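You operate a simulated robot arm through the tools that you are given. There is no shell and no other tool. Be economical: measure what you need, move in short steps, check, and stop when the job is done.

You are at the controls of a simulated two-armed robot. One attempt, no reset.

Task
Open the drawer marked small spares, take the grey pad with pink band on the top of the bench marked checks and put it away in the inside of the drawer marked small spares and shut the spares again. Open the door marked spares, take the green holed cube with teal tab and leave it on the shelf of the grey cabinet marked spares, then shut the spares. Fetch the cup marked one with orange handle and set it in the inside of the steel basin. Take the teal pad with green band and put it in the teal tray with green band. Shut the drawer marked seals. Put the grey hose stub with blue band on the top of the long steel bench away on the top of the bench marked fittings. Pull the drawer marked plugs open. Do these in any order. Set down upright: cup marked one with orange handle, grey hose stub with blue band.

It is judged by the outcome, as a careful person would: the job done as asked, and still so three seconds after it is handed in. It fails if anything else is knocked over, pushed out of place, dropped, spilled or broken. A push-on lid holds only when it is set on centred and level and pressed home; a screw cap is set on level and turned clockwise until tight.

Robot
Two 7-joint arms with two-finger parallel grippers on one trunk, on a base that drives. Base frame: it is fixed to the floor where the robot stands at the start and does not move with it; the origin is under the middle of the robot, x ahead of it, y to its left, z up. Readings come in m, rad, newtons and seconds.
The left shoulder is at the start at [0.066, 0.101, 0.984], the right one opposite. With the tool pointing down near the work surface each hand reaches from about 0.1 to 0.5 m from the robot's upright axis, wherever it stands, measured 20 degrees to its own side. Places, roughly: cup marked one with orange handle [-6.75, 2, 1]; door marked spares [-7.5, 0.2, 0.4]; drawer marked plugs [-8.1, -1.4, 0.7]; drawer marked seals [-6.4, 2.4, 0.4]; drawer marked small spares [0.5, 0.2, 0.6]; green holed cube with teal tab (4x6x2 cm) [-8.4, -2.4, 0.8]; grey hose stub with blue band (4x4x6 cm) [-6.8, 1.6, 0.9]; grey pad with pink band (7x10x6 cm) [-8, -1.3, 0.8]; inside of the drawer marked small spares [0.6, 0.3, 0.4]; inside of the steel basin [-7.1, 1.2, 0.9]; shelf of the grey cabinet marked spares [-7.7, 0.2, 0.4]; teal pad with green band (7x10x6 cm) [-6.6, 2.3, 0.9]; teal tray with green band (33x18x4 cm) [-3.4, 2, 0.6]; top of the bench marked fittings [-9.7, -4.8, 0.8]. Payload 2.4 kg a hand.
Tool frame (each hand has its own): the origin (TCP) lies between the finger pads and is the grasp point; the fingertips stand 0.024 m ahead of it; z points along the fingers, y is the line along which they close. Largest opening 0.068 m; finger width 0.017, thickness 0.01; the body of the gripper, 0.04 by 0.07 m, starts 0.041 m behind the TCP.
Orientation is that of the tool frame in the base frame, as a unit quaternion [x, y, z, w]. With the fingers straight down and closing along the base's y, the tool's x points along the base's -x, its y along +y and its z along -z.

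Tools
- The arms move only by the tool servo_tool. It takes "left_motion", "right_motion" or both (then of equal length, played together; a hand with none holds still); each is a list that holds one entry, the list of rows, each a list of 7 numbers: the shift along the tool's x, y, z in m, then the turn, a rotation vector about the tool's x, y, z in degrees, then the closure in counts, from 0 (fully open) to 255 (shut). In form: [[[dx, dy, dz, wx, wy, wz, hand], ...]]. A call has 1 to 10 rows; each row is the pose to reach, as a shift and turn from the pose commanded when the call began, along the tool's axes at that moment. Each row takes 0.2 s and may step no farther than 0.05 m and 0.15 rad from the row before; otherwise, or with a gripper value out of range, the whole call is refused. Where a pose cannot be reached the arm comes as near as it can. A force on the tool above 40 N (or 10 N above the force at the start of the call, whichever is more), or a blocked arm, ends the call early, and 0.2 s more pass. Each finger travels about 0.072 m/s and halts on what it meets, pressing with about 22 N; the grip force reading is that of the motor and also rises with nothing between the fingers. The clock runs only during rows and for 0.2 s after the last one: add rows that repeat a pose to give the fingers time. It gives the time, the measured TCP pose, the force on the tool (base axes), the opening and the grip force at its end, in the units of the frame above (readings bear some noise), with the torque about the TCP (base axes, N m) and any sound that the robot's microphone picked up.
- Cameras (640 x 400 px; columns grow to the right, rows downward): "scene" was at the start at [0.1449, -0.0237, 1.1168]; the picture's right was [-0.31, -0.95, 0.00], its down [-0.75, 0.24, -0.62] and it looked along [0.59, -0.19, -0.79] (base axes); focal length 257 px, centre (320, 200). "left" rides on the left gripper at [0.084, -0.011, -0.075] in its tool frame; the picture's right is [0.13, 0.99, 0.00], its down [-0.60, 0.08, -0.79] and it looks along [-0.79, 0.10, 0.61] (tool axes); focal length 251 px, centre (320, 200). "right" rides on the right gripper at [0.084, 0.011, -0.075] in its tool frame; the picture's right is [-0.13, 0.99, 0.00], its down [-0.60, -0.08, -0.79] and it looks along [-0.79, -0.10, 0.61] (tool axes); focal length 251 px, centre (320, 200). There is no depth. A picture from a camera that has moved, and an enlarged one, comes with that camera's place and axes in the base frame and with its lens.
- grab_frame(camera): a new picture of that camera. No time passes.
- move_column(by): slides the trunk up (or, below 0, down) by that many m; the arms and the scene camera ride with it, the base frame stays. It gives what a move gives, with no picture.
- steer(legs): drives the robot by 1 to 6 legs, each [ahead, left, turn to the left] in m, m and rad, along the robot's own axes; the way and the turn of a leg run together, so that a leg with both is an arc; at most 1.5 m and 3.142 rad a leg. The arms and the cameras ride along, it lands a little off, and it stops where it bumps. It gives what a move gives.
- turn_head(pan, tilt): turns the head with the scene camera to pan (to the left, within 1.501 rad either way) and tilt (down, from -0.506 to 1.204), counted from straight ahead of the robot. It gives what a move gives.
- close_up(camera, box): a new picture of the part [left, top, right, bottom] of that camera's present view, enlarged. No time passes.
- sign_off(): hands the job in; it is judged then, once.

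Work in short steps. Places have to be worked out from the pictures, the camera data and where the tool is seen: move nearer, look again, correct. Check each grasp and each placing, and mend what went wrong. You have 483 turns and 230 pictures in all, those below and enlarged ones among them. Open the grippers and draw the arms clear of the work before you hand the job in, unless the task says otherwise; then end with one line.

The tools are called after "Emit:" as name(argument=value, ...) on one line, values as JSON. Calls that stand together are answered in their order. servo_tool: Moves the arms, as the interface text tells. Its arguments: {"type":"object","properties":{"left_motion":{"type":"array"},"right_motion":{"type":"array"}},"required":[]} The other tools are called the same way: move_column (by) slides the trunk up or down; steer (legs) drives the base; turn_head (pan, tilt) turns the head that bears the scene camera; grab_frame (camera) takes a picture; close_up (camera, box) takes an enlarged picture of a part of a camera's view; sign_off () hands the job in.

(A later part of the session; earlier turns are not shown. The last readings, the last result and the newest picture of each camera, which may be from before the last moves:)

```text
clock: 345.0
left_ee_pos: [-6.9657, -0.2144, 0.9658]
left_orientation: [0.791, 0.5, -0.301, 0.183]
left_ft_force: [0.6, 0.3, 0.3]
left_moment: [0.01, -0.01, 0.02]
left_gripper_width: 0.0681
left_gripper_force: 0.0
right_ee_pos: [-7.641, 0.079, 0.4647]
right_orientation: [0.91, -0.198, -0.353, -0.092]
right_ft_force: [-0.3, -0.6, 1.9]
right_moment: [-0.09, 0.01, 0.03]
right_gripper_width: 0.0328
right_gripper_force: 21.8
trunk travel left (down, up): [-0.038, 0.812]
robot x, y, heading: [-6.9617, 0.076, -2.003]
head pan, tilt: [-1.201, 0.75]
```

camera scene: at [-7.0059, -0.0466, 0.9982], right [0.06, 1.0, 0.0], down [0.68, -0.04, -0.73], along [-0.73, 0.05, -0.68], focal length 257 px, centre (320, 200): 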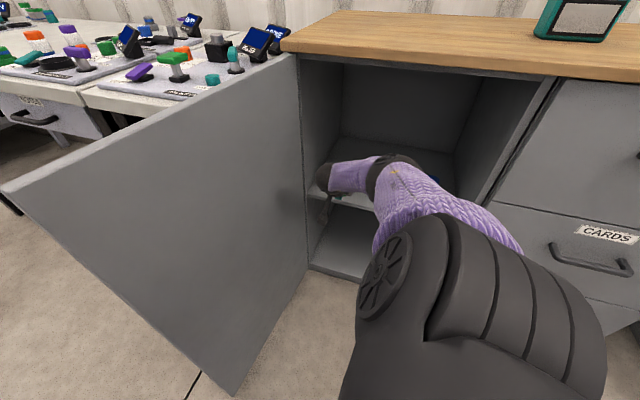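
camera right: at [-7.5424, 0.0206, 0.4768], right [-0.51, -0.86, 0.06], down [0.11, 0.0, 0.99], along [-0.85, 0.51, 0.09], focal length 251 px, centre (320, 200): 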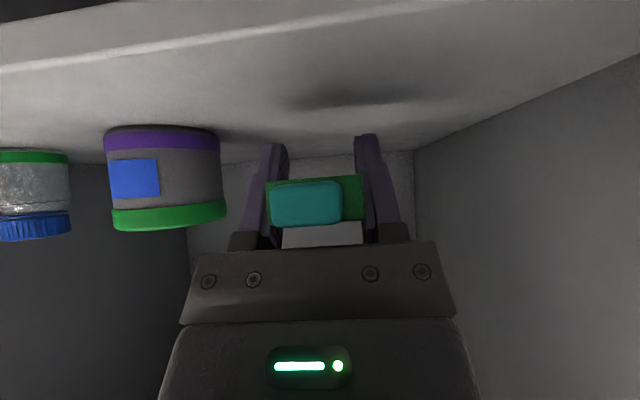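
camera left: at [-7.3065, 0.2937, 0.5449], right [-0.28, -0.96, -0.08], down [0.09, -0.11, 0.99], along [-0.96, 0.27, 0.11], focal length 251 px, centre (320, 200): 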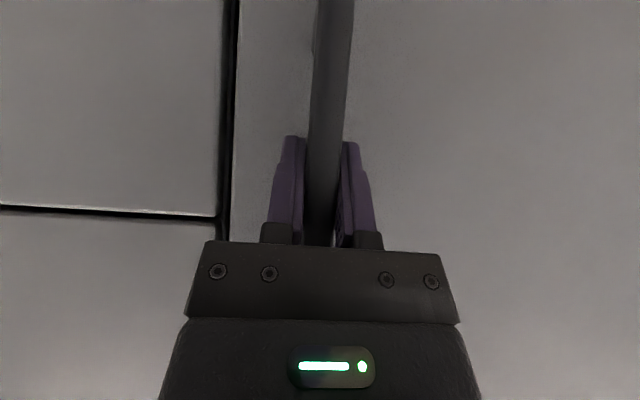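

Contact starts (≈2–3 N). One more small step, then release.

Emit:
servo_tool(right_motion=[[[0.001, 0, 0.0012, 0, 0, 0, 255], [0.002, 0, 0.0024, 0, 0, 0, 255]]])

Emit:
grab_frame(camera="right")

```text
clock: 345.6
left_ee_pos: [-6.9635, -0.2152, 0.9657]
left_orientation: [0.79, 0.501, -0.303, 0.182]
left_ft_force: [0.4, 0.1, 0.5]
left_moment: [0.05, 0.01, 0.0]
left_gripper_width: 0.0679
left_gripper_force: 0.0
right_ee_pos: [-7.6403, 0.0785, 0.4641]
right_orientation: [0.908, -0.199, -0.356, -0.092]
right_ft_force: [1.8, -5.3, 26.1]
right_moment: [-0.49, 0.46, 0.11]
right_gripper_width: 0.0329
right_gripper_force: 21.8
trunk travel left (down, up): [-0.038, 0.812]
robot x, y, heading: [-6.963, 0.0686, -2.006]
head pan, tilt: [-1.201, 0.75]
```

```text
105 pictures are left
camera right: at [-7.5424, 0.0207, 0.4612], right [-0.51, -0.86, 0.06], down [0.11, 0.01, 0.99], along [-0.85, 0.51, 0.1], focal length 251 px, centre (320, 200)
```

right: 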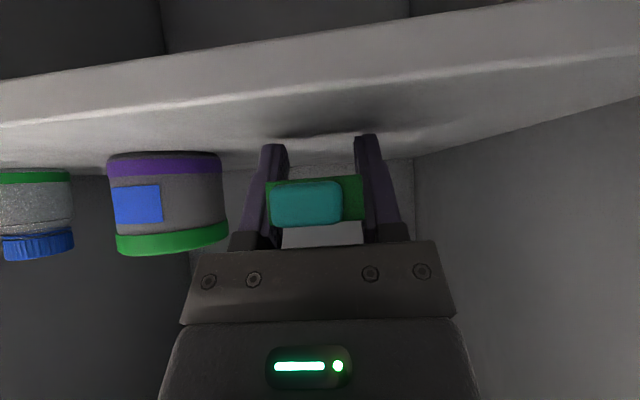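

Firm contact. Ease up 1 mm and open to ~0.048.

Emit:
servo_tool(right_motion=[[[-0.001, 0, -0.0012, 0, 0, 0, 240], [-0.001, 0, -0.0012, 0, 0, 0, 120], [-0.001, 0, -0.0012, 0, 0, 0, 70], [-0.001, 0, -0.0012, 0, 0, 0, 70]]])

Emit:
grab_frame(camera="right")

```text
clock: 346.6
left_ee_pos: [-6.9648, -0.2153, 0.9651]
left_orientation: [0.79, 0.501, -0.302, 0.182]
left_ft_force: [-0.9, 0.0, -0.4]
left_moment: [-0.01, 0.02, 0.0]
left_gripper_width: 0.068
left_gripper_force: 0.0
right_ee_pos: [-7.6402, 0.0814, 0.4642]
right_orientation: [0.908, -0.2, -0.355, -0.094]
right_ft_force: [9.0, 10.1, 24.0]
right_moment: [-0.11, 0.24, -0.36]
right_gripper_width: 0.0387
right_gripper_force: 0.1
trunk travel left (down, up): [-0.038, 0.812]
robot x, y, heading: [-6.9598, 0.0739, -2.005]
head pan, tilt: [-1.201, 0.75]
```

```text
104 pictures are left
camera right: at [-7.5415, 0.0227, 0.4615], right [-0.51, -0.86, 0.06], down [0.11, 0.0, 0.99], along [-0.85, 0.52, 0.1], focal length 251 px, centre (320, 200)
```

right: 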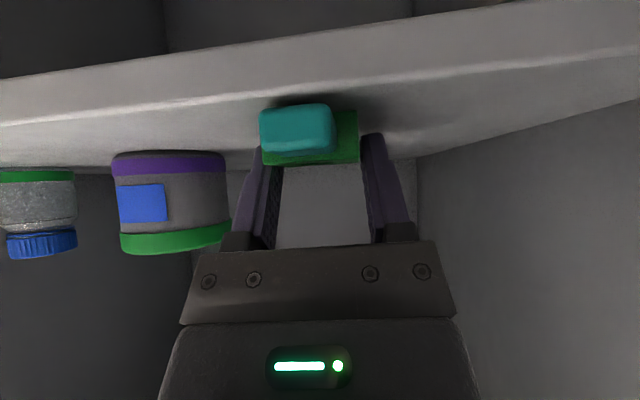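

Cube sits on the shelf. Open a bit more while raising, then retreat.

Emit:
servo_tool(right_motion=[[[-0.004, 0, -0.004, 0, 0, 0, 40], [-0.008, 0, -0.008, 0, 0, 0, 40], [-0.015, 0, -0.015, 0, 0, 0, 40], [-0.02, 0, -0.02, 0, 0, 0, 40]]])

Emit:
move_column(by=0.04)

Emit:
grab_frame(camera="right")

```text
clock: 347.6
left_ee_pos: [-6.9668, -0.2157, 0.9659]
left_orientation: [0.791, 0.5, -0.301, 0.182]
left_ft_force: [-0.2, 0.4, 0.3]
left_moment: [-0.01, 0.01, 0.0]
left_gripper_width: 0.068
left_gripper_force: 0.2
right_ee_pos: [-7.6418, 0.079, 0.4897]
right_orientation: [0.91, -0.198, -0.353, -0.092]
right_ft_force: [-0.9, -0.2, 0.5]
right_moment: [0.02, 0.03, -0.03]
right_gripper_width: 0.0572
right_gripper_force: 0.1
trunk travel left (down, up): [-0.038, 0.812]
robot x, y, heading: [-6.96, 0.0731, -2.009]
head pan, tilt: [-1.201, 0.75]
```

```text
clock: 348.4
left_ee_pos: [-6.9668, -0.2146, 1.0049]
left_orientation: [0.791, 0.501, -0.3, 0.183]
left_ft_force: [-0.1, -0.3, 0.3]
left_moment: [-0.01, 0.01, 0.02]
left_gripper_width: 0.0681
left_gripper_force: 0.0
right_ee_pos: [-7.6411, 0.0796, 0.5295]
right_orientation: [0.909, -0.198, -0.354, -0.093]
right_ft_force: [0.5, 0.5, -0.8]
right_moment: [0.0, 0.03, -0.03]
right_gripper_width: 0.0572
right_gripper_force: 0.0
trunk travel left (down, up): [-0.078, 0.772]
robot x, y, heading: [-6.9614, 0.0743, -2.001]
head pan, tilt: [-1.201, 0.75]
```

```text
103 pictures are left
camera right: at [-7.5432, 0.0208, 0.528], right [-0.51, -0.86, 0.06], down [0.11, 0.0, 0.99], along [-0.85, 0.51, 0.09], focal length 251 px, centre (320, 200)
```

right: 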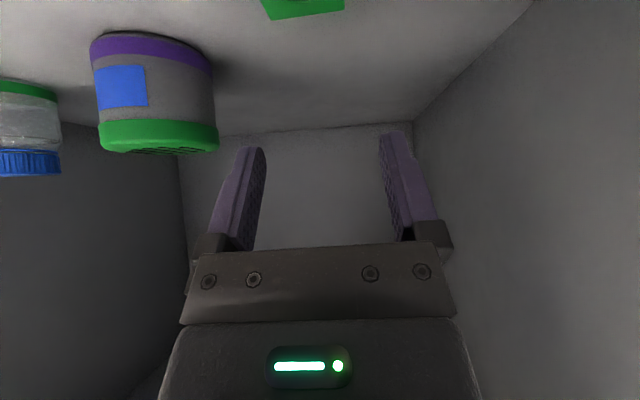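

Cube is free. Withdraw by driving left (away from the wall) and check.

Emit:
steer(legs=[[0, 0.3, 0]])

Emit:
grab_frame(camera="right")

Emit:
grab_frame(camera="scene")

```text
clock: 350.5
left_ee_pos: [-6.6894, -0.3424, 1.0055]
left_orientation: [0.79, 0.502, -0.301, 0.183]
left_ft_force: [1.1, -0.4, -0.3]
left_moment: [0.0, -0.02, 0.0]
left_gripper_width: 0.0682
left_gripper_force: 0.1
right_ee_pos: [-7.3656, -0.0506, 0.5293]
right_orientation: [0.91, -0.196, -0.355, -0.092]
right_ft_force: [0.7, 0.6, 0.1]
right_moment: [-0.03, -0.02, 0.0]
right_gripper_width: 0.0573
right_gripper_force: 0.1
trunk travel left (down, up): [-0.078, 0.772]
robot x, y, heading: [-6.6892, -0.0518, -1.999]
head pan, tilt: [-1.201, 0.75]
```

```text
102 pictures are left
camera right: at [-7.2664, -0.1081, 0.5281], right [-0.51, -0.86, 0.06], down [0.11, 0.0, 0.99], along [-0.86, 0.51, 0.09], focal length 251 px, centre (320, 200)
```

right: 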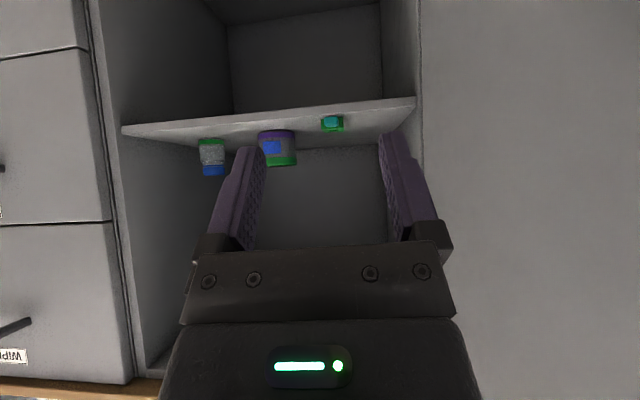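

```text
101 pictures are left
camera scene: at [-6.8127, -0.149, 1.0034], right [0.06, 1.0, 0.0], down [0.68, -0.04, -0.73], along [-0.73, 0.04, -0.68], focal length 257 px, centre (320, 200)
```

scene: 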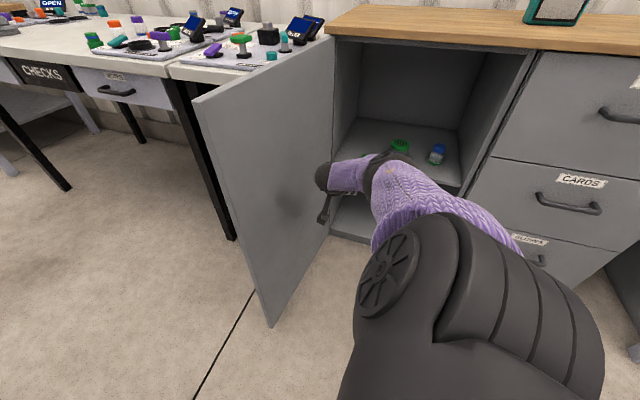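

The cube is well inside on the shelf. To shut the door: back away, raise to z≈0.68 (above the handle), go round to the door's outer side, and push it closed with the closed right hand.

Emit:
move_column(by=0.15)

Emit:
servo_tool(right_motion=[[[0, 0, 0, 0, 0, 0, 255], [0, 0, 0, 0, 0, 0, 255], [0, 0, 0, 0, 0, 0, 255], [0, 0, 0, 0, 0, 0, 255]]])

Emit:
steer(legs=[[0, 0.42, 0], [0.45, 0, 0], [0, -0.25, 0]])

Emit:
grab_frame(camera="scene")

```text
clock: 352.2
left_ee_pos: [-6.689, -0.3433, 1.1559]
left_orientation: [0.79, 0.502, -0.3, 0.184]
left_ft_force: [0.4, 1.1, 0.2]
left_moment: [-0.04, 0.02, 0.0]
left_gripper_width: 0.0681
left_gripper_force: 0.1
right_ee_pos: [-7.3642, -0.0506, 0.6803]
right_orientation: [0.91, -0.197, -0.354, -0.091]
right_ft_force: [0.1, 0.2, 0.0]
right_moment: [-0.03, 0.01, 0.02]
right_gripper_width: 0.0573
right_gripper_force: 0.0
trunk travel left (down, up): [-0.228, 0.622]
robot x, y, heading: [-6.684, -0.0516, -1.997]
head pan, tilt: [-1.201, 0.75]
```

```text
clock: 353.2
left_ee_pos: [-6.6897, -0.3432, 1.1553]
left_orientation: [0.79, 0.502, -0.3, 0.184]
left_ft_force: [1.2, -0.2, -0.3]
left_moment: [0.0, -0.02, 0.01]
left_gripper_width: 0.0679
left_gripper_force: 0.0
right_ee_pos: [-7.3646, -0.0509, 0.6796]
right_orientation: [0.91, -0.196, -0.355, -0.092]
right_ft_force: [0.1, -0.2, 0.4]
right_moment: [-0.01, 0.0, -0.01]
right_gripper_width: 0.0
right_gripper_force: 21.9
trunk travel left (down, up): [-0.228, 0.622]
robot x, y, heading: [-6.6858, -0.0548, -2.002]
head pan, tilt: [-1.201, 0.75]
```

```text
clock: 359.6
left_ee_pos: [-6.7224, -0.8243, 1.154]
left_orientation: [0.789, 0.504, -0.3, 0.184]
left_ft_force: [0.4, 0.0, -0.4]
left_moment: [-0.01, -0.01, -0.02]
left_gripper_width: 0.0681
left_gripper_force: 0.1
right_ee_pos: [-7.4003, -0.5391, 0.6802]
right_orientation: [0.91, -0.193, -0.354, -0.091]
right_ft_force: [0.0, -0.2, 0.6]
right_moment: [-0.03, -0.01, 0.01]
right_gripper_width: 0.0
right_gripper_force: 22.2
trunk travel left (down, up): [-0.228, 0.622]
robot x, y, heading: [-6.7203, -0.5339, -1.986]
head pan, tilt: [-1.201, 0.75]
```

```text
100 pictures are left
camera scene: at [-6.8295, -0.5909, 1.1576], right [0.05, 1.0, 0.0], down [0.68, -0.04, -0.73], along [-0.73, 0.04, -0.68], focal length 257 px, centre (320, 200)
```

scene: 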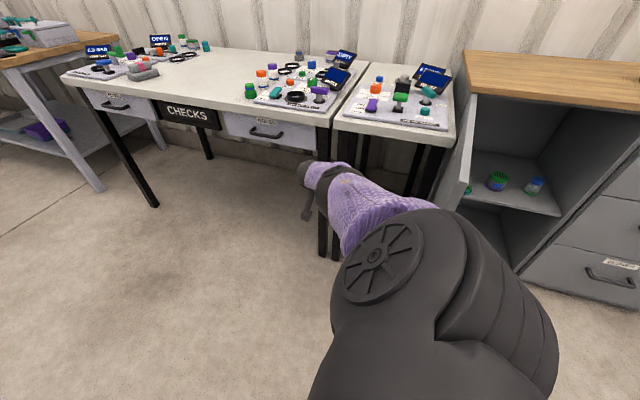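

Hand is outside the door. Drive backwards (toward the right along the wall) so the arm sweeps the door shut.

Emit:
steer(legs=[[-0.4, 0, 0], [-0.28, 0, 0]])

Emit:
grab_frame(camera="scene")

```text
clock: 363.6
left_ee_pos: [-6.4438, -0.2024, 1.1561]
left_orientation: [0.788, 0.505, -0.3, 0.184]
left_ft_force: [-0.7, -0.8, -0.1]
left_moment: [-0.03, -0.02, 0.01]
left_gripper_width: 0.0681
left_gripper_force: 0.1
right_ee_pos: [-7.1206, 0.0855, 0.6799]
right_orientation: [0.91, -0.193, -0.355, -0.091]
right_ft_force: [0.4, 0.7, 0.2]
right_moment: [-0.01, 0.04, 0.01]
right_gripper_width: 0.0
right_gripper_force: 21.8
trunk travel left (down, up): [-0.228, 0.622]
robot x, y, heading: [-6.4391, 0.0881, -1.997]
head pan, tilt: [-1.201, 0.75]
```

```text
99 pictures are left
camera scene: at [-6.5492, 0.0319, 1.1576], right [0.05, 1.0, 0.0], down [0.68, -0.04, -0.73], along [-0.73, 0.04, -0.68], focal length 257 px, centre (320, 200)
```

scene: 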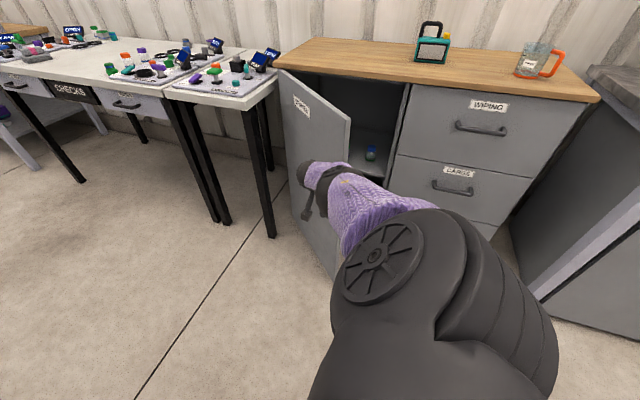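

Door is at ~45°. Now push towards the wall by driving right.

Emit:
steer(legs=[[0, -0.3, 0]])

Emit:
steer(legs=[[0, -0.12, 0]])

Emit:
grab_frame(camera="scene")

```text
clock: 365.7
left_ee_pos: [-6.7151, -0.0786, 1.1559]
left_orientation: [0.787, 0.507, -0.299, 0.185]
left_ft_force: [-1.0, 0.2, 0.2]
left_moment: [0.03, -0.01, -0.02]
left_gripper_width: 0.0679
left_gripper_force: 0.0
right_ee_pos: [-7.3948, 0.203, 0.6792]
right_orientation: [0.911, -0.191, -0.354, -0.09]
right_ft_force: [-0.6, 0.4, 0.7]
right_moment: [-0.03, -0.01, 0.01]
right_gripper_width: 0.0
right_gripper_force: 22.3
trunk travel left (down, up): [-0.228, 0.622]
robot x, y, heading: [-6.7121, 0.2097, -1.99]
head pan, tilt: [-1.201, 0.75]
```

```text
clock: 366.8
left_ee_pos: [-6.7924, -0.0449, 1.1548]
left_orientation: [0.786, 0.508, -0.298, 0.186]
left_ft_force: [0.1, 0.1, -1.3]
left_moment: [-0.01, 0.02, -0.03]
left_gripper_width: 0.068
left_gripper_force: 0.0
right_ee_pos: [-7.4681, 0.2329, 0.6767]
right_orientation: [0.914, -0.192, -0.347, -0.088]
right_ft_force: [11.0, -1.1, 4.5]
right_moment: [-0.02, -0.04, 0.01]
right_gripper_width: 0.0001
right_gripper_force: 21.9
trunk travel left (down, up): [-0.228, 0.622]
robot x, y, heading: [-6.7934, 0.2477, -1.988]
head pan, tilt: [-1.201, 0.75]
stopped in leg 1: the force on the tool passed its limit at 163 N (the readings are from after the stop); the commanded pose is now the measured one
```

```text
98 pictures are left
camera scene: at [-6.9002, 0.188, 1.1576], right [0.05, 1.0, 0.0], down [0.68, -0.03, -0.73], along [-0.73, 0.03, -0.68], focal length 257 px, centre (320, 200)
```

scene: 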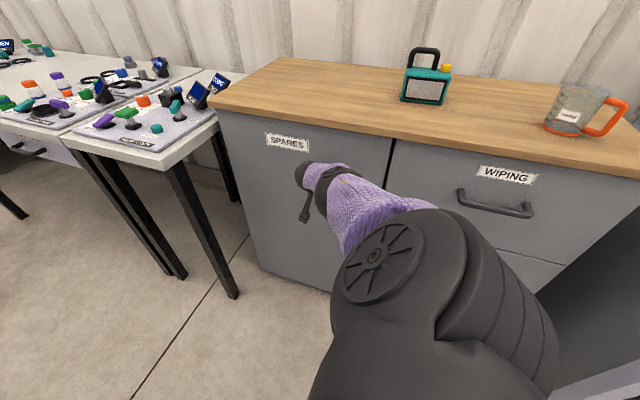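

Door closed. Back away to the left (off the wall) and inspect.

Emit:
steer(legs=[[0, 0.35, 0]])

Emit:
grab_frame(camera="scene")

Emit:
close_up(camera="scene", box=[270, 80, 450, 280])

```text
clock: 369.1
left_ee_pos: [-6.4766, -0.184, 1.1549]
left_orientation: [0.786, 0.508, -0.298, 0.186]
left_ft_force: [0.4, 0.1, 0.5]
left_moment: [0.01, -0.01, 0.0]
left_gripper_width: 0.0681
left_gripper_force: 0.1
right_ee_pos: [-7.1513, 0.0914, 0.6763]
right_orientation: [0.914, -0.192, -0.347, -0.088]
right_ft_force: [0.8, -0.4, -0.3]
right_moment: [0.01, 0.01, 0.04]
right_gripper_width: 0.0
right_gripper_force: 21.7
trunk travel left (down, up): [-0.228, 0.622]
robot x, y, heading: [-6.4813, 0.1058, -1.989]
head pan, tilt: [-1.201, 0.75]
```

```text
97 pictures are left
camera scene: at [-6.5844, 0.0484, 1.1576], right [0.04, 1.0, 0.0], down [0.68, -0.03, -0.73], along [-0.73, 0.03, -0.68], focal length 257 px, centre (320, 200)
```

scene: 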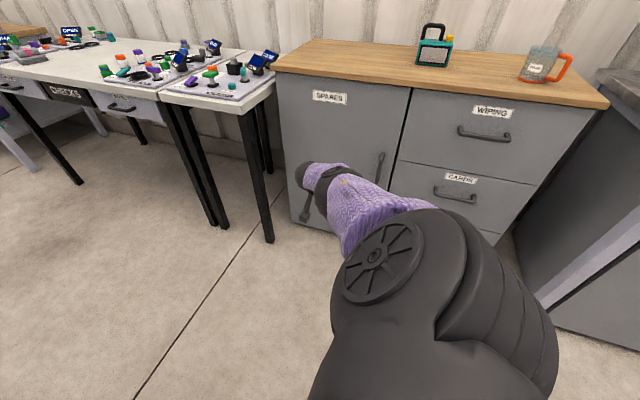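

```text
2.00 times, centred on (360, 180) of scene
camera zoom: at [-6.5844, 0.0484, 1.1576], right [0.04, 1.0, 0.0], down [0.68, -0.03, -0.73], along [-0.73, 0.03, -0.68], focal length 515 px, centre (240, 240)
```

zoom: 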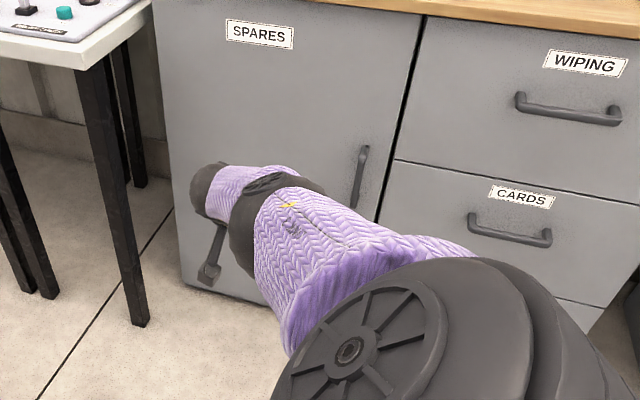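

SPARES is shut with the cube inside. Now raise the trunk and bring the right arm back to its forward posture (yaw left ~82°).

Emit:
move_column(by=0.3)

Emit:
servo_tool(right_motion=[[[0.032, 0.009, -0.029, -5.5, -0.2, -6.1, 100], [0.065, 0.018, -0.059, -11, -0.5, -12.2, 0], [0.097, 0.028, -0.088, -16.4, -0.7, -18.3, 0], [0.13, 0.037, -0.118, -21.9, -0.9, -24.4, 0], [0.162, 0.046, -0.147, -27.4, -1.2, -30.5, 0], [0.194, 0.055, -0.176, -32.9, -1.4, -36.7, 0], [0.227, 0.064, -0.206, -38.4, -1.6, -42.8, 0], [0.259, 0.074, -0.235, -43.8, -1.8, -48.9, 0], [0.292, 0.083, -0.265, -49.3, -2.1, -55, 0], [0.324, 0.092, -0.294, -54.8, -2.3, -61.1, 0]]])

```text
clock: 372.1
left_ee_pos: [-6.477, -0.1857, 1.4544]
left_orientation: [0.786, 0.508, -0.299, 0.186]
left_ft_force: [-0.2, -0.3, -1.2]
left_moment: [-0.01, 0.02, -0.02]
left_gripper_width: 0.0679
left_gripper_force: 0.1
right_ee_pos: [-7.1563, 0.0828, 1.0108]
right_orientation: [0.908, -0.214, -0.358, -0.029]
right_ft_force: [0.6, 0.5, -0.1]
right_moment: [0.04, 0.01, 0.0]
right_gripper_width: 0.0
right_gripper_force: 21.6
trunk travel left (down, up): [-0.528, 0.322]
robot x, y, heading: [-6.4773, 0.1039, -1.981]
head pan, tilt: [-1.201, 0.75]
```

```text
clock: 374.3
left_ee_pos: [-6.4771, -0.1842, 1.4553]
left_orientation: [0.787, 0.507, -0.299, 0.186]
left_ft_force: [-1.0, 0.2, 0.8]
left_moment: [0.0, 0.02, 0.03]
left_gripper_width: 0.0679
left_gripper_force: 0.1
right_ee_pos: [-6.7799, -0.1883, 1.038]
right_orientation: [0.8, 0.439, -0.363, 0.187]
right_ft_force: [-0.5, 0.2, 1.0]
right_moment: [-0.02, 0.0, 0.04]
right_gripper_width: 0.0681
right_gripper_force: 0.0
right hand out of reach, approached as far as the arm can: row 5, 6, 7, 8, 9, 10
trunk travel left (down, up): [-0.528, 0.322]
robot x, y, heading: [-6.4761, 0.1047, -1.986]
head pan, tilt: [-1.201, 0.75]
```

Now un-pitch the right hand to point down.

Emit:
servo_tool(right_motion=[[[0, 0, 0, 0, 8, 0, 0], [0, 0, 0, 0, 16, 0, 0], [0, 0, 0, 0, 24, 0, 0], [0, 0, 0, 0, 32, 0, 0], [0, 0, 0, 0, 40, 0, 0], [0, 0, 0, 0, 48, 0, 0]]])

Emit:
steer(legs=[[1.2, 0.1, 0], [0.45, 0, 0], [0, 0, -1.55]])

Emit:
turn_head(pan=0.0, tilt=0.7)

Emit:
grab_frame(camera="scene")

```text
clock: 375.7
left_ee_pos: [-6.4766, -0.1847, 1.4549]
left_orientation: [0.786, 0.508, -0.298, 0.186]
left_ft_force: [-1.1, 0.2, -0.4]
left_moment: [-0.04, 0.01, -0.02]
left_gripper_width: 0.0681
left_gripper_force: 0.1
right_ee_pos: [-6.777, -0.1849, 1.0371]
right_orientation: [0.876, 0.483, -0.011, 0.0]
right_ft_force: [0.0, 0.6, 0.5]
right_moment: [0.02, -0.03, 0.01]
right_gripper_width: 0.0681
right_gripper_force: 0.0
trunk travel left (down, up): [-0.528, 0.322]
robot x, y, heading: [-6.4753, 0.104, -1.978]
head pan, tilt: [-1.201, 0.75]
```

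```text
clock: 388.0
left_ee_pos: [-7.3405, -1.4528, 1.4549]
left_orientation: [0.915, -0.199, -0.343, -0.08]
left_ft_force: [1.1, -0.9, -1.3]
left_moment: [-0.02, 0.0, 0.01]
left_gripper_width: 0.0681
left_gripper_force: 0.1
right_ee_pos: [-7.3386, -1.1515, 1.0386]
right_orientation: [0.96, -0.281, -0.01, -0.008]
right_ft_force: [0.2, -0.4, -0.4]
right_moment: [0.02, 0.01, -0.03]
right_gripper_width: 0.0679
right_gripper_force: 0.1
trunk travel left (down, up): [-0.528, 0.322]
robot x, y, heading: [-7.0519, -1.4529, 2.72]
head pan, tilt: [-1.201, 0.75]
```

```text
clock: 389.4
left_ee_pos: [-7.3399, -1.4521, 1.4561]
left_orientation: [0.914, -0.2, -0.343, -0.081]
left_ft_force: [0.4, -0.1, -0.3]
left_moment: [-0.03, -0.03, -0.03]
left_gripper_width: 0.068
left_gripper_force: 0.0
right_ee_pos: [-7.3392, -1.1521, 1.0366]
right_orientation: [0.96, -0.281, -0.009, -0.008]
right_ft_force: [-0.2, -0.2, -0.5]
right_moment: [-0.03, -0.02, -0.01]
right_gripper_width: 0.0679
right_gripper_force: 0.0
trunk travel left (down, up): [-0.528, 0.322]
robot x, y, heading: [-7.0519, -1.4543, 2.721]
head pan, tilt: [0.0, 0.7]
```

```text
95 pictures are left
camera scene: at [-7.1445, -1.4124, 1.4644], right [0.41, 0.91, 0.0], down [0.59, -0.26, -0.76], along [-0.7, 0.31, -0.64], focal length 257 px, centre (320, 200)
```

scene: 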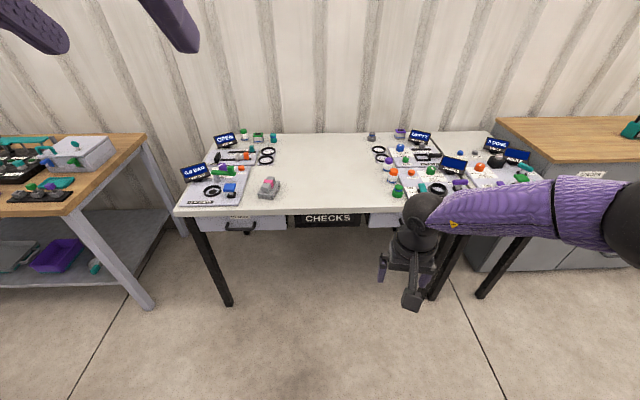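

Grey pad with pink band is at pixel (268,188). Zoom on it and the drawer beneath.

Emit:
close_up(camera="scene", box=[170, 125, 370, 250])

```text
3.20 times, centred on (270, 188) of scene
camera zoom: at [-7.1445, -1.4124, 1.4644], right [0.41, 0.91, 0.0], down [0.59, -0.26, -0.76], along [-0.7, 0.31, -0.64], focal length 824 px, centre (480, 240)
```

zoom: 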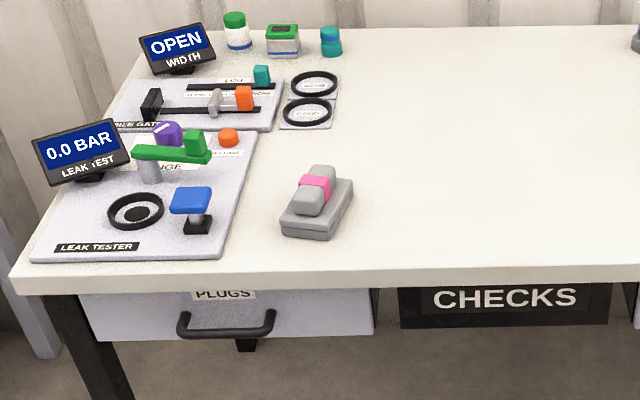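

Pad's grip block is ≈(-8.0,-1.26), its long axis matching my tool yaw. Drive left 0.366 and ahead 0.45.

Emit:
steer(legs=[[0.2, 0.366, 0], [0.27, 0, 0]])

Emit:
turn_head(pan=-0.2, tilt=0.85)

Emit:
grab_frame(camera="scene")

Emit:
grab_frame(camera="right")

```text
clock: 393.5
left_ee_pos: [-7.9244, -1.596, 1.4543]
left_orientation: [0.915, -0.2, -0.342, -0.081]
left_ft_force: [-0.3, -0.1, -0.1]
left_moment: [0.02, 0.01, -0.02]
left_gripper_width: 0.0679
left_gripper_force: 0.0
right_ee_pos: [-7.9235, -1.2959, 1.0382]
right_orientation: [0.959, -0.282, -0.007, -0.008]
right_ft_force: [-0.6, 0.4, 0.2]
right_moment: [0.02, 0.02, 0.0]
right_gripper_width: 0.0679
right_gripper_force: 0.2
trunk travel left (down, up): [-0.528, 0.322]
robot x, y, heading: [-7.632, -1.599, 2.719]
head pan, tilt: [0.0, 0.7]
```

```text
clock: 394.2
left_ee_pos: [-7.9231, -1.5965, 1.4556]
left_orientation: [0.914, -0.201, -0.343, -0.082]
left_ft_force: [-0.2, -1.1, 0.6]
left_moment: [-0.03, -0.02, -0.01]
left_gripper_width: 0.068
left_gripper_force: 0.2
right_ee_pos: [-7.9223, -1.2953, 1.0362]
right_orientation: [0.96, -0.281, -0.009, -0.007]
right_ft_force: [0.2, -0.2, 0.0]
right_moment: [0.0, -0.01, -0.01]
right_gripper_width: 0.0679
right_gripper_force: 0.2
trunk travel left (down, up): [-0.528, 0.322]
robot x, y, heading: [-7.6349, -1.6007, 2.724]
head pan, tilt: [-0.201, 0.85]
```

```text
93 pictures are left
camera scene: at [-7.714, -1.5462, 1.4522], right [0.58, 0.81, 0.0], down [0.61, -0.44, -0.66], along [-0.54, 0.38, -0.75], focal length 257 px, centre (320, 200)
```

scene: 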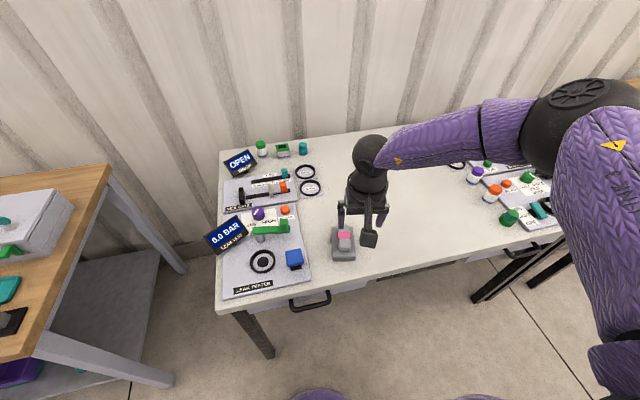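

```text
92 pictures are left
camera right: at [-7.8553, -1.3522, 1.1115], right [-0.64, -0.76, -0.01], down [-0.46, 0.38, 0.81], along [-0.61, 0.52, -0.59], focal length 251 px, centre (320, 200)
```

right: 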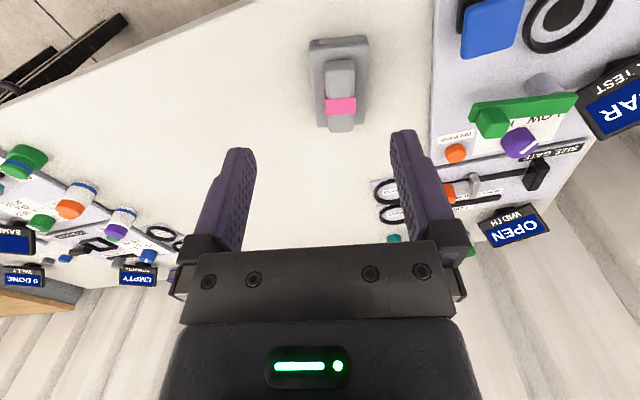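

Pad at ≈(-7.99,-1.268), aligned. Drive ahead 7.2 cm and lower the trunk 0.13.

Emit:
steer(legs=[[0.072, 0, 0]])

Emit:
move_column(by=-0.13)

Emit:
grab_frame(camera="right")

```text
clock: 395.2
left_ee_pos: [-7.9903, -1.5684, 1.4533]
left_orientation: [0.915, -0.201, -0.342, -0.081]
left_ft_force: [-0.3, 0.7, 0.0]
left_moment: [-0.01, 0.01, 0.01]
left_gripper_width: 0.0677
left_gripper_force: 0.0
right_ee_pos: [-7.9881, -1.2664, 1.0368]
right_orientation: [0.959, -0.283, -0.008, -0.008]
right_ft_force: [-0.1, 0.6, 0.0]
right_moment: [0.0, -0.03, -0.02]
right_gripper_width: 0.0679
right_gripper_force: 0.1
trunk travel left (down, up): [-0.528, 0.322]
robot x, y, heading: [-7.6961, -1.566, 2.718]
head pan, tilt: [-0.201, 0.85]
```

```text
clock: 396.8
left_ee_pos: [-7.9888, -1.5663, 1.3249]
left_orientation: [0.914, -0.201, -0.342, -0.082]
left_ft_force: [0.2, -0.2, 0.1]
left_moment: [-0.02, -0.03, -0.02]
left_gripper_width: 0.0683
left_gripper_force: 0.2
right_ee_pos: [-7.987, -1.2669, 0.9086]
right_orientation: [0.959, -0.283, -0.008, -0.009]
right_ft_force: [0.3, -0.8, -0.2]
right_moment: [0.02, 0.02, -0.02]
right_gripper_width: 0.068
right_gripper_force: 0.1
trunk travel left (down, up): [-0.398, 0.452]
robot x, y, heading: [-7.6988, -1.5676, 2.721]
head pan, tilt: [-0.201, 0.85]
```

```text
91 pictures are left
camera right: at [-7.9199, -1.3229, 0.9816], right [-0.65, -0.76, -0.01], down [-0.46, 0.38, 0.81], along [-0.61, 0.52, -0.59], focal length 251 px, centre (320, 200)
```

right: 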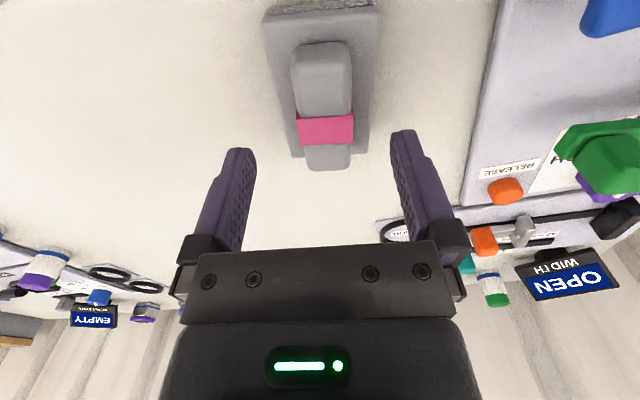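

Aligned over the grip block. Narrow the opening to ~0.05 and lower to z≈0.86, then feel.

Emit:
servo_tool(right_motion=[[[0, 0, 0.01, 0, 0, 0, 65], [0, 0, 0.03, 0, 0, 0, 65], [0, 0, 0.045, 0, 0, 0, 65], [0, 0, 0.05, 0, 0, 0, 65]]])

Emit:
grab_frame(camera="right")

```text
clock: 397.8
left_ee_pos: [-7.989, -1.5663, 1.3261]
left_orientation: [0.914, -0.2, -0.342, -0.081]
left_ft_force: [0.1, 0.5, 0.2]
left_moment: [0.0, 0.0, -0.04]
left_gripper_width: 0.0679
left_gripper_force: 0.1
right_ee_pos: [-7.9882, -1.2661, 0.8576]
right_orientation: [0.959, -0.282, -0.008, -0.008]
right_ft_force: [0.8, -0.4, 1.0]
right_moment: [0.02, 0.0, 0.01]
right_gripper_width: 0.0507
right_gripper_force: 0.0
trunk travel left (down, up): [-0.398, 0.452]
robot x, y, heading: [-7.7005, -1.5725, 2.718]
head pan, tilt: [-0.201, 0.85]
```

```text
90 pictures are left
camera right: at [-7.9216, -1.3217, 0.9317], right [-0.65, -0.76, -0.01], down [-0.46, 0.38, 0.81], along [-0.61, 0.52, -0.59], focal length 251 px, centre (320, 200)
```

right: 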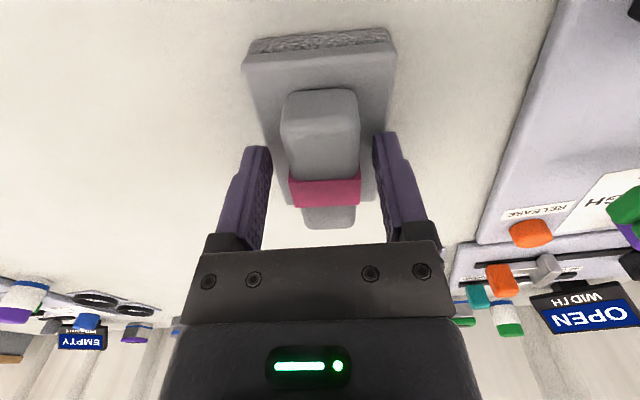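

Lower 8 mm more and close.

Emit:
servo_tool(right_motion=[[[0, 0, 0.004, 0, 0, 0, 65], [0, 0, 0.008, 0, 0, 0, 65], [0, 0, 0.008, 0, 0, 0, 255], [0, 0, 0.008, 0, 0, 0, 255], [0, 0, 0.008, 0, 0, 0, 255], [0, 0, 0.008, 0, 0, 0, 255]]])

Emit:
move_column(by=0.06)

Emit:
grab_frame(camera="right")

```text
clock: 399.4
left_ee_pos: [-7.9875, -1.5674, 1.3251]
left_orientation: [0.914, -0.201, -0.343, -0.082]
left_ft_force: [0.2, 0.0, 0.3]
left_moment: [-0.02, 0.03, 0.0]
left_gripper_width: 0.0678
left_gripper_force: 0.0
right_ee_pos: [-7.9886, -1.2653, 0.8519]
right_orientation: [0.959, -0.282, -0.013, -0.007]
right_ft_force: [6.2, -1.3, 18.8]
right_moment: [-0.49, -0.41, -0.06]
right_gripper_width: 0.0317
right_gripper_force: 22.3
trunk travel left (down, up): [-0.398, 0.452]
robot x, y, heading: [-7.6986, -1.5684, 2.723]
head pan, tilt: [-0.201, 0.85]
stopped in row 6 (right hand): the force on the tool passed its limit at 41 N (the readings are from after the stop); the commanded pose is now the measured one
```

```text
clock: 400.4
left_ee_pos: [-7.9889, -1.5663, 1.3844]
left_orientation: [0.914, -0.201, -0.342, -0.081]
left_ft_force: [0.5, -0.3, 0.0]
left_moment: [0.04, 0.01, -0.04]
left_gripper_width: 0.0681
left_gripper_force: 0.0
right_ee_pos: [-7.99, -1.2641, 0.9101]
right_orientation: [0.959, -0.282, -0.01, -0.008]
right_ft_force: [0.3, -0.8, 0.1]
right_moment: [0.0, 0.0, 0.01]
right_gripper_width: 0.0315
right_gripper_force: 22.1
trunk travel left (down, up): [-0.458, 0.392]
robot x, y, heading: [-7.7006, -1.5754, 2.715]
head pan, tilt: [-0.201, 0.85]
```

```text
89 pictures are left
camera right: at [-7.9225, -1.3208, 0.9839], right [-0.65, -0.76, -0.01], down [-0.45, 0.38, 0.81], along [-0.61, 0.52, -0.59], focal length 251 px, centre (320, 200)
```

right: 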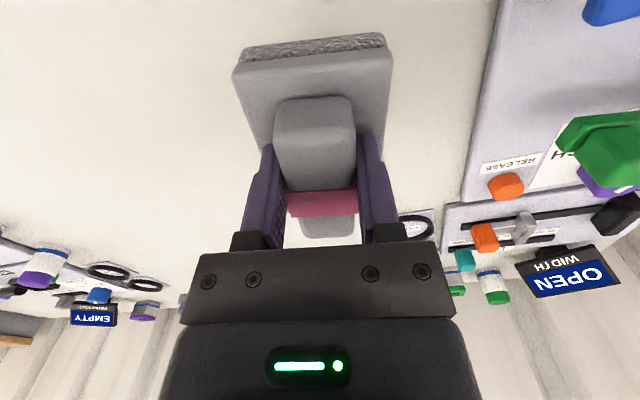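

Pad gripped and lifted. Next the PLUGS drawer with the left hand: back off, then un-pitch, roll +85° and pitch forward the left hand (mirror of the first drawer).

Emit:
steer(legs=[[-0.45, 0, 0]])

Emit:
servo_tool(left_motion=[[[0, 0, 0.03, 0, 8, 0, 0], [0, 0.02, 0.06, 0, 16, 0, 0], [0, 0.04, 0.09, 0, 24, 0, 0], [0, 0.06, 0.12, 0, 32, 0, 0], [0, 0.08, 0.15, 0, 40, 0, 0]]])

Emit:
servo_tool(left_motion=[[[0, 0, 0, 0, 0, 8.55, 0], [0, 0, 0, 0, 0, 17.1, 0], [0, 0, 0, 0, 0, 25.6, 0], [0, 0, 0, 0, 0, 34.2, 0], [0, 0, 0, 0, 0, 42.7, 0], [0, 0, 0, 0, 0, 51.3, 0], [0, 0, 0, 0, 0, 59.8, 0], [0, 0, 0, 0, 0, 68.4, 0], [0, 0, 0, 0, 0, 76.9, 0], [0, 0, 0, 0, 0, 85.5, 0]]])

Emit:
servo_tool(left_motion=[[[0, 0, 0, -8.5, 0, 0, 0], [0, 0, 0, -17, 0, 0, 0], [0, 0, 0, -25.5, 0, 0, 0], [0, 0, 0, -34, 0, 0, 0], [0, 0, 0, -42.5, 0, 0, 0], [0, 0, 0, -51, 0, 0, 0], [0, 0, 0, -59.5, 0, 0, 0], [0, 0, 0, -68, 0, 0, 0], [0, 0, 0, -75, 0, 0, 0]]])

```text
clock: 403.1
left_ee_pos: [-7.5784, -1.7522, 1.3864]
left_orientation: [0.914, -0.199, -0.343, -0.081]
left_ft_force: [0.1, 0.5, 0.4]
left_moment: [0.02, -0.01, -0.02]
left_gripper_width: 0.0678
left_gripper_force: 0.1
right_ee_pos: [-7.5801, -1.4493, 0.9109]
right_orientation: [0.959, -0.282, -0.012, -0.008]
right_ft_force: [-0.1, -0.5, -0.8]
right_moment: [-0.02, 0.02, -0.01]
right_gripper_width: 0.0316
right_gripper_force: 22.1
trunk travel left (down, up): [-0.458, 0.392]
robot x, y, heading: [-7.2888, -1.754, 2.716]
head pan, tilt: [-0.201, 0.85]
```

```text
clock: 404.3
left_ee_pos: [-7.7035, -1.7821, 1.273]
left_orientation: [0.976, -0.216, -0.008, -0.008]
left_ft_force: [0.3, -0.5, 0.1]
left_moment: [0.02, -0.03, 0.0]
left_gripper_width: 0.0681
left_gripper_force: 0.1
right_ee_pos: [-7.5811, -1.4474, 0.9106]
right_orientation: [0.959, -0.283, -0.011, -0.008]
right_ft_force: [-0.5, -0.1, -0.8]
right_moment: [0.0, 0.0, 0.02]
right_gripper_width: 0.0313
right_gripper_force: 22.4
trunk travel left (down, up): [-0.458, 0.392]
robot x, y, heading: [-7.2928, -1.7519, 2.716]
head pan, tilt: [-0.201, 0.85]
```

```text
clock: 406.5
left_ee_pos: [-7.5469, -1.7417, 1.2346]
left_orientation: [-0.57, 0.822, 0.011, 0.0]
left_ft_force: [0.3, -0.3, -0.8]
left_moment: [0.03, 0.0, -0.02]
left_gripper_width: 0.068
left_gripper_force: 0.1
left hand out of reach, approached as far as the arm can: row 5, 6, 7, 8, 9, 10
right_ee_pos: [-7.5798, -1.448, 0.9099]
right_orientation: [0.959, -0.283, -0.009, -0.008]
right_ft_force: [-0.6, 0.5, -1.5]
right_moment: [0.0, 0.02, 0.03]
right_gripper_width: 0.0313
right_gripper_force: 22.4
trunk travel left (down, up): [-0.458, 0.392]
robot x, y, heading: [-7.287, -1.7545, 2.721]
head pan, tilt: [-0.201, 0.85]
```

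```text
clock: 408.5
left_ee_pos: [-7.556, -1.6481, 1.2661]
left_orientation: [-0.452, 0.644, 0.51, -0.347]
left_ft_force: [0.3, 0.0, -0.2]
left_moment: [0.02, 0.02, 0.02]
left_gripper_width: 0.0681
left_gripper_force: 0.1
left hand out of reach, approached as far as the arm can: row 4, 5, 6, 7, 8, 9
right_ee_pos: [-7.5799, -1.4479, 0.9102]
right_orientation: [0.959, -0.282, -0.01, -0.008]
right_ft_force: [1.0, 1.0, 0.0]
right_moment: [0.03, 0.03, -0.03]
right_gripper_width: 0.0312
right_gripper_force: 22.1
trunk travel left (down, up): [-0.458, 0.392]
robot x, y, heading: [-7.2909, -1.7517, 2.721]
head pan, tilt: [-0.201, 0.85]
```

Left hand is now forward-pointing with vertical closing (x=left, y=up). Shift it left and forward, then lower the trunk.

Emit:
servo_tool(left_motion=[[[0.03, 0, 0.02, 0, 0, 0, 0], [0.06, -0.02, 0.04, 0, 0, 0, 0], [0.09, -0.05, 0.06, 0, 0, 0, 0], [0.11, -0.09, 0.07, 0, 0, 0, 0], [0.12, -0.13, 0.08, 0, 0, 0, 0], [0.12, -0.17, 0.09, 0, 0, 0, 0], [0.12, -0.2, 0.1, 0, 0, 0, 0]]])

Emit:
move_column(by=-0.4)

Emit:
turn_head(pan=0.0, tilt=0.7)

Emit:
grab_frame(camera="scene")

```text
clock: 410.1
left_ee_pos: [-7.6141, -1.6991, 1.0863]
left_orientation: [-0.452, 0.644, 0.509, -0.348]
left_ft_force: [-0.1, 0.1, -0.6]
left_moment: [0.02, -0.04, -0.01]
left_gripper_width: 0.068
left_gripper_force: 0.1
left hand out of reach, approached as far as the arm can: row 1, 2, 3, 4, 5, 6, 7
right_ee_pos: [-7.5796, -1.4476, 0.9108]
right_orientation: [0.959, -0.282, -0.009, -0.008]
right_ft_force: [-0.6, 0.3, 0.1]
right_moment: [-0.01, 0.0, 0.01]
right_gripper_width: 0.0313
right_gripper_force: 21.4
trunk travel left (down, up): [-0.458, 0.392]
robot x, y, heading: [-7.2912, -1.7552, 2.724]
head pan, tilt: [-0.201, 0.85]
```

```text
clock: 413.9
left_ee_pos: [-7.6255, -1.6919, 0.6055]
left_orientation: [-0.492, 0.711, 0.411, -0.289]
left_ft_force: [-0.2, -0.1, -0.6]
left_moment: [0.01, 0.02, 0.0]
left_gripper_width: 0.0678
left_gripper_force: 0.1
right_ee_pos: [-7.5796, -1.4492, 0.5107]
right_orientation: [0.959, -0.283, -0.01, -0.008]
right_ft_force: [0.2, -0.1, -0.2]
right_moment: [-0.01, 0.0, 0.01]
right_gripper_width: 0.0317
right_gripper_force: 21.9
trunk travel left (down, up): [-0.058, 0.792]
robot x, y, heading: [-7.288, -1.7525, 2.721]
head pan, tilt: [-0.201, 0.85]
```

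```text
clock: 414.6
left_ee_pos: [-7.6252, -1.6907, 0.6061]
left_orientation: [-0.492, 0.711, 0.412, -0.288]
left_ft_force: [0.8, -0.3, 0.1]
left_moment: [0.0, 0.04, 0.0]
left_gripper_width: 0.0682
left_gripper_force: 0.0
right_ee_pos: [-7.5784, -1.4478, 0.5108]
right_orientation: [0.959, -0.282, -0.009, -0.007]
right_ft_force: [0.7, -0.4, 0.2]
right_moment: [-0.01, 0.02, 0.0]
right_gripper_width: 0.0314
right_gripper_force: 21.8
trunk travel left (down, up): [-0.058, 0.792]
robot x, y, heading: [-7.2915, -1.7496, 2.721]
head pan, tilt: [0.0, 0.7]
```

```text
88 pictures are left
camera scene: at [-7.4737, -1.6709, 0.9867], right [0.41, 0.91, 0.0], down [0.59, -0.26, -0.76], along [-0.7, 0.31, -0.64], focal length 257 px, centre (320, 200)
```

scene: 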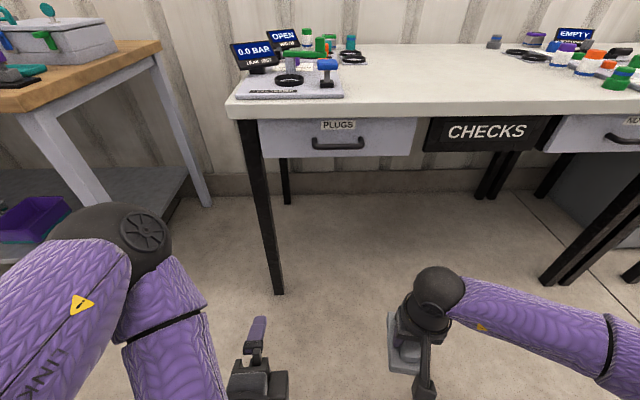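

PLUGS handle ≈(-7.972,-1.403,0.692). Raise 8.5 cm and extend the left hand forward 0.2 (keeping the elbow back from the tabletop), then look.

Emit:
move_column(by=0.085)

Emit:
servo_tool(left_motion=[[[0, 0.02, 0.035, 0, 0, 0, 0], [0, 0.04, 0.07, 0, 0, 0, 0], [0, 0.06, 0.105, 0, 0, 0, 0], [0, 0.08, 0.14, 0, 0, 0, 0], [0, 0.1, 0.174, 0, 0, 0, 0]]])

Emit:
grab_frame(camera="scene")

```text
clock: 415.8
left_ee_pos: [-7.6258, -1.6905, 0.6908]
left_orientation: [-0.492, 0.712, 0.41, -0.289]
left_ft_force: [-1.3, -0.5, -0.4]
left_moment: [0.03, 0.02, 0.0]
left_gripper_width: 0.068
left_gripper_force: 0.0
right_ee_pos: [-7.579, -1.4486, 0.5947]
right_orientation: [0.959, -0.283, -0.009, -0.008]
right_ft_force: [-0.3, 0.0, -1.0]
right_moment: [-0.02, 0.01, -0.02]
right_gripper_width: 0.0314
right_gripper_force: 22.2
trunk travel left (down, up): [-0.143, 0.707]
robot x, y, heading: [-7.2899, -1.7532, 2.715]
head pan, tilt: [0.0, 0.7]
```

```text
clock: 417.0
left_ee_pos: [-7.8129, -1.6212, 0.6937]
left_orientation: [-0.493, 0.711, 0.41, -0.288]
left_ft_force: [0.3, 0.7, -0.8]
left_moment: [-0.03, 0.01, 0.0]
left_gripper_width: 0.0683
left_gripper_force: 0.1
right_ee_pos: [-7.5795, -1.4492, 0.5957]
right_orientation: [0.959, -0.282, -0.009, -0.008]
right_ft_force: [-0.3, 0.9, -0.4]
right_moment: [0.01, -0.01, 0.0]
right_gripper_width: 0.0314
right_gripper_force: 22.1
trunk travel left (down, up): [-0.143, 0.707]
robot x, y, heading: [-7.2907, -1.755, 2.719]
head pan, tilt: [0.0, 0.7]
```

```text
87 pictures are left
camera scene: at [-7.4478, -1.6826, 1.0748], right [0.41, 0.91, 0.0], down [0.59, -0.26, -0.76], along [-0.7, 0.31, -0.64], focal length 257 px, centre (320, 200)
```

scene: 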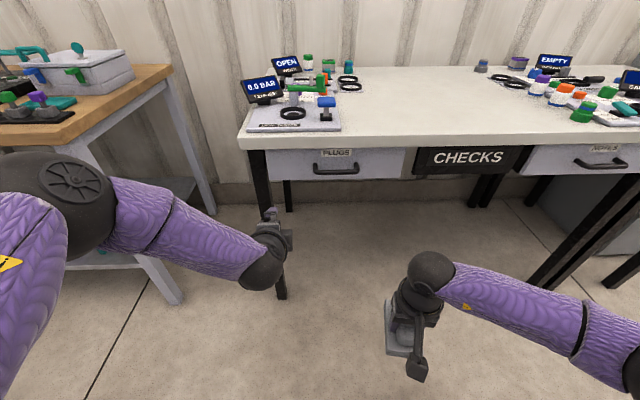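

Elbow will stay in front of the table edge. Drive right 0.13 and ahead 0.15; check with the left camera.

Emit:
steer(legs=[[0, -0.13, 0.02], [0.15, 0, 0]])

Emit:
grab_frame(camera="left")

Emit:
grab_frame(camera="scene")

```text
clock: 419.3
left_ee_pos: [-7.8996, -1.4506, 0.6933]
left_orientation: [-0.5, 0.706, 0.408, -0.292]
left_ft_force: [0.2, -0.6, 0.1]
left_moment: [-0.02, -0.01, 0.02]
left_gripper_width: 0.068
left_gripper_force: 0.0
right_ee_pos: [-7.6704, -1.2744, 0.5962]
right_orientation: [0.962, -0.274, -0.01, -0.007]
right_ft_force: [-0.3, -0.6, -0.1]
right_moment: [-0.05, -0.03, -0.04]
right_gripper_width: 0.0314
right_gripper_force: 22.2
trunk travel left (down, up): [-0.143, 0.707]
robot x, y, heading: [-7.3744, -1.5721, 2.741]
head pan, tilt: [0.0, 0.7]
```

```text
86 pictures are left
camera left: at [-7.8619, -1.5527, 0.7222], right [-0.51, 0.04, 0.86], down [0.81, 0.36, 0.46], along [-0.29, 0.93, -0.22], focal length 251 px, centre (320, 200)
```

left: 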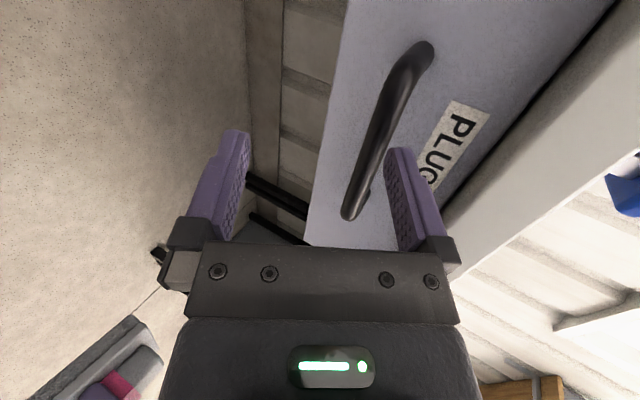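

```text
85 pictures are left
camera scene: at [-7.5342, -1.5057, 1.0748], right [0.39, 0.92, 0.0], down [0.59, -0.25, -0.76], along [-0.7, 0.3, -0.64], focal length 257 px, centre (320, 200)
```

scene: 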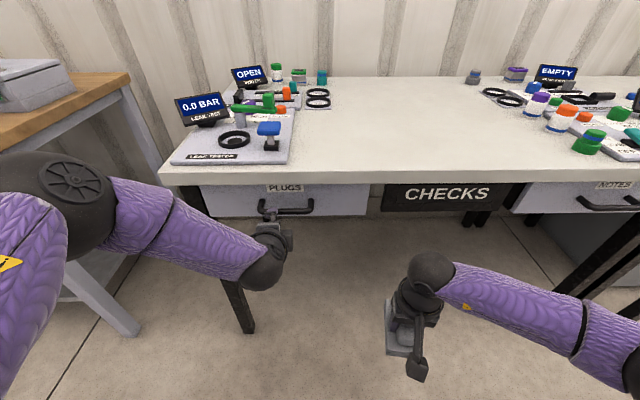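

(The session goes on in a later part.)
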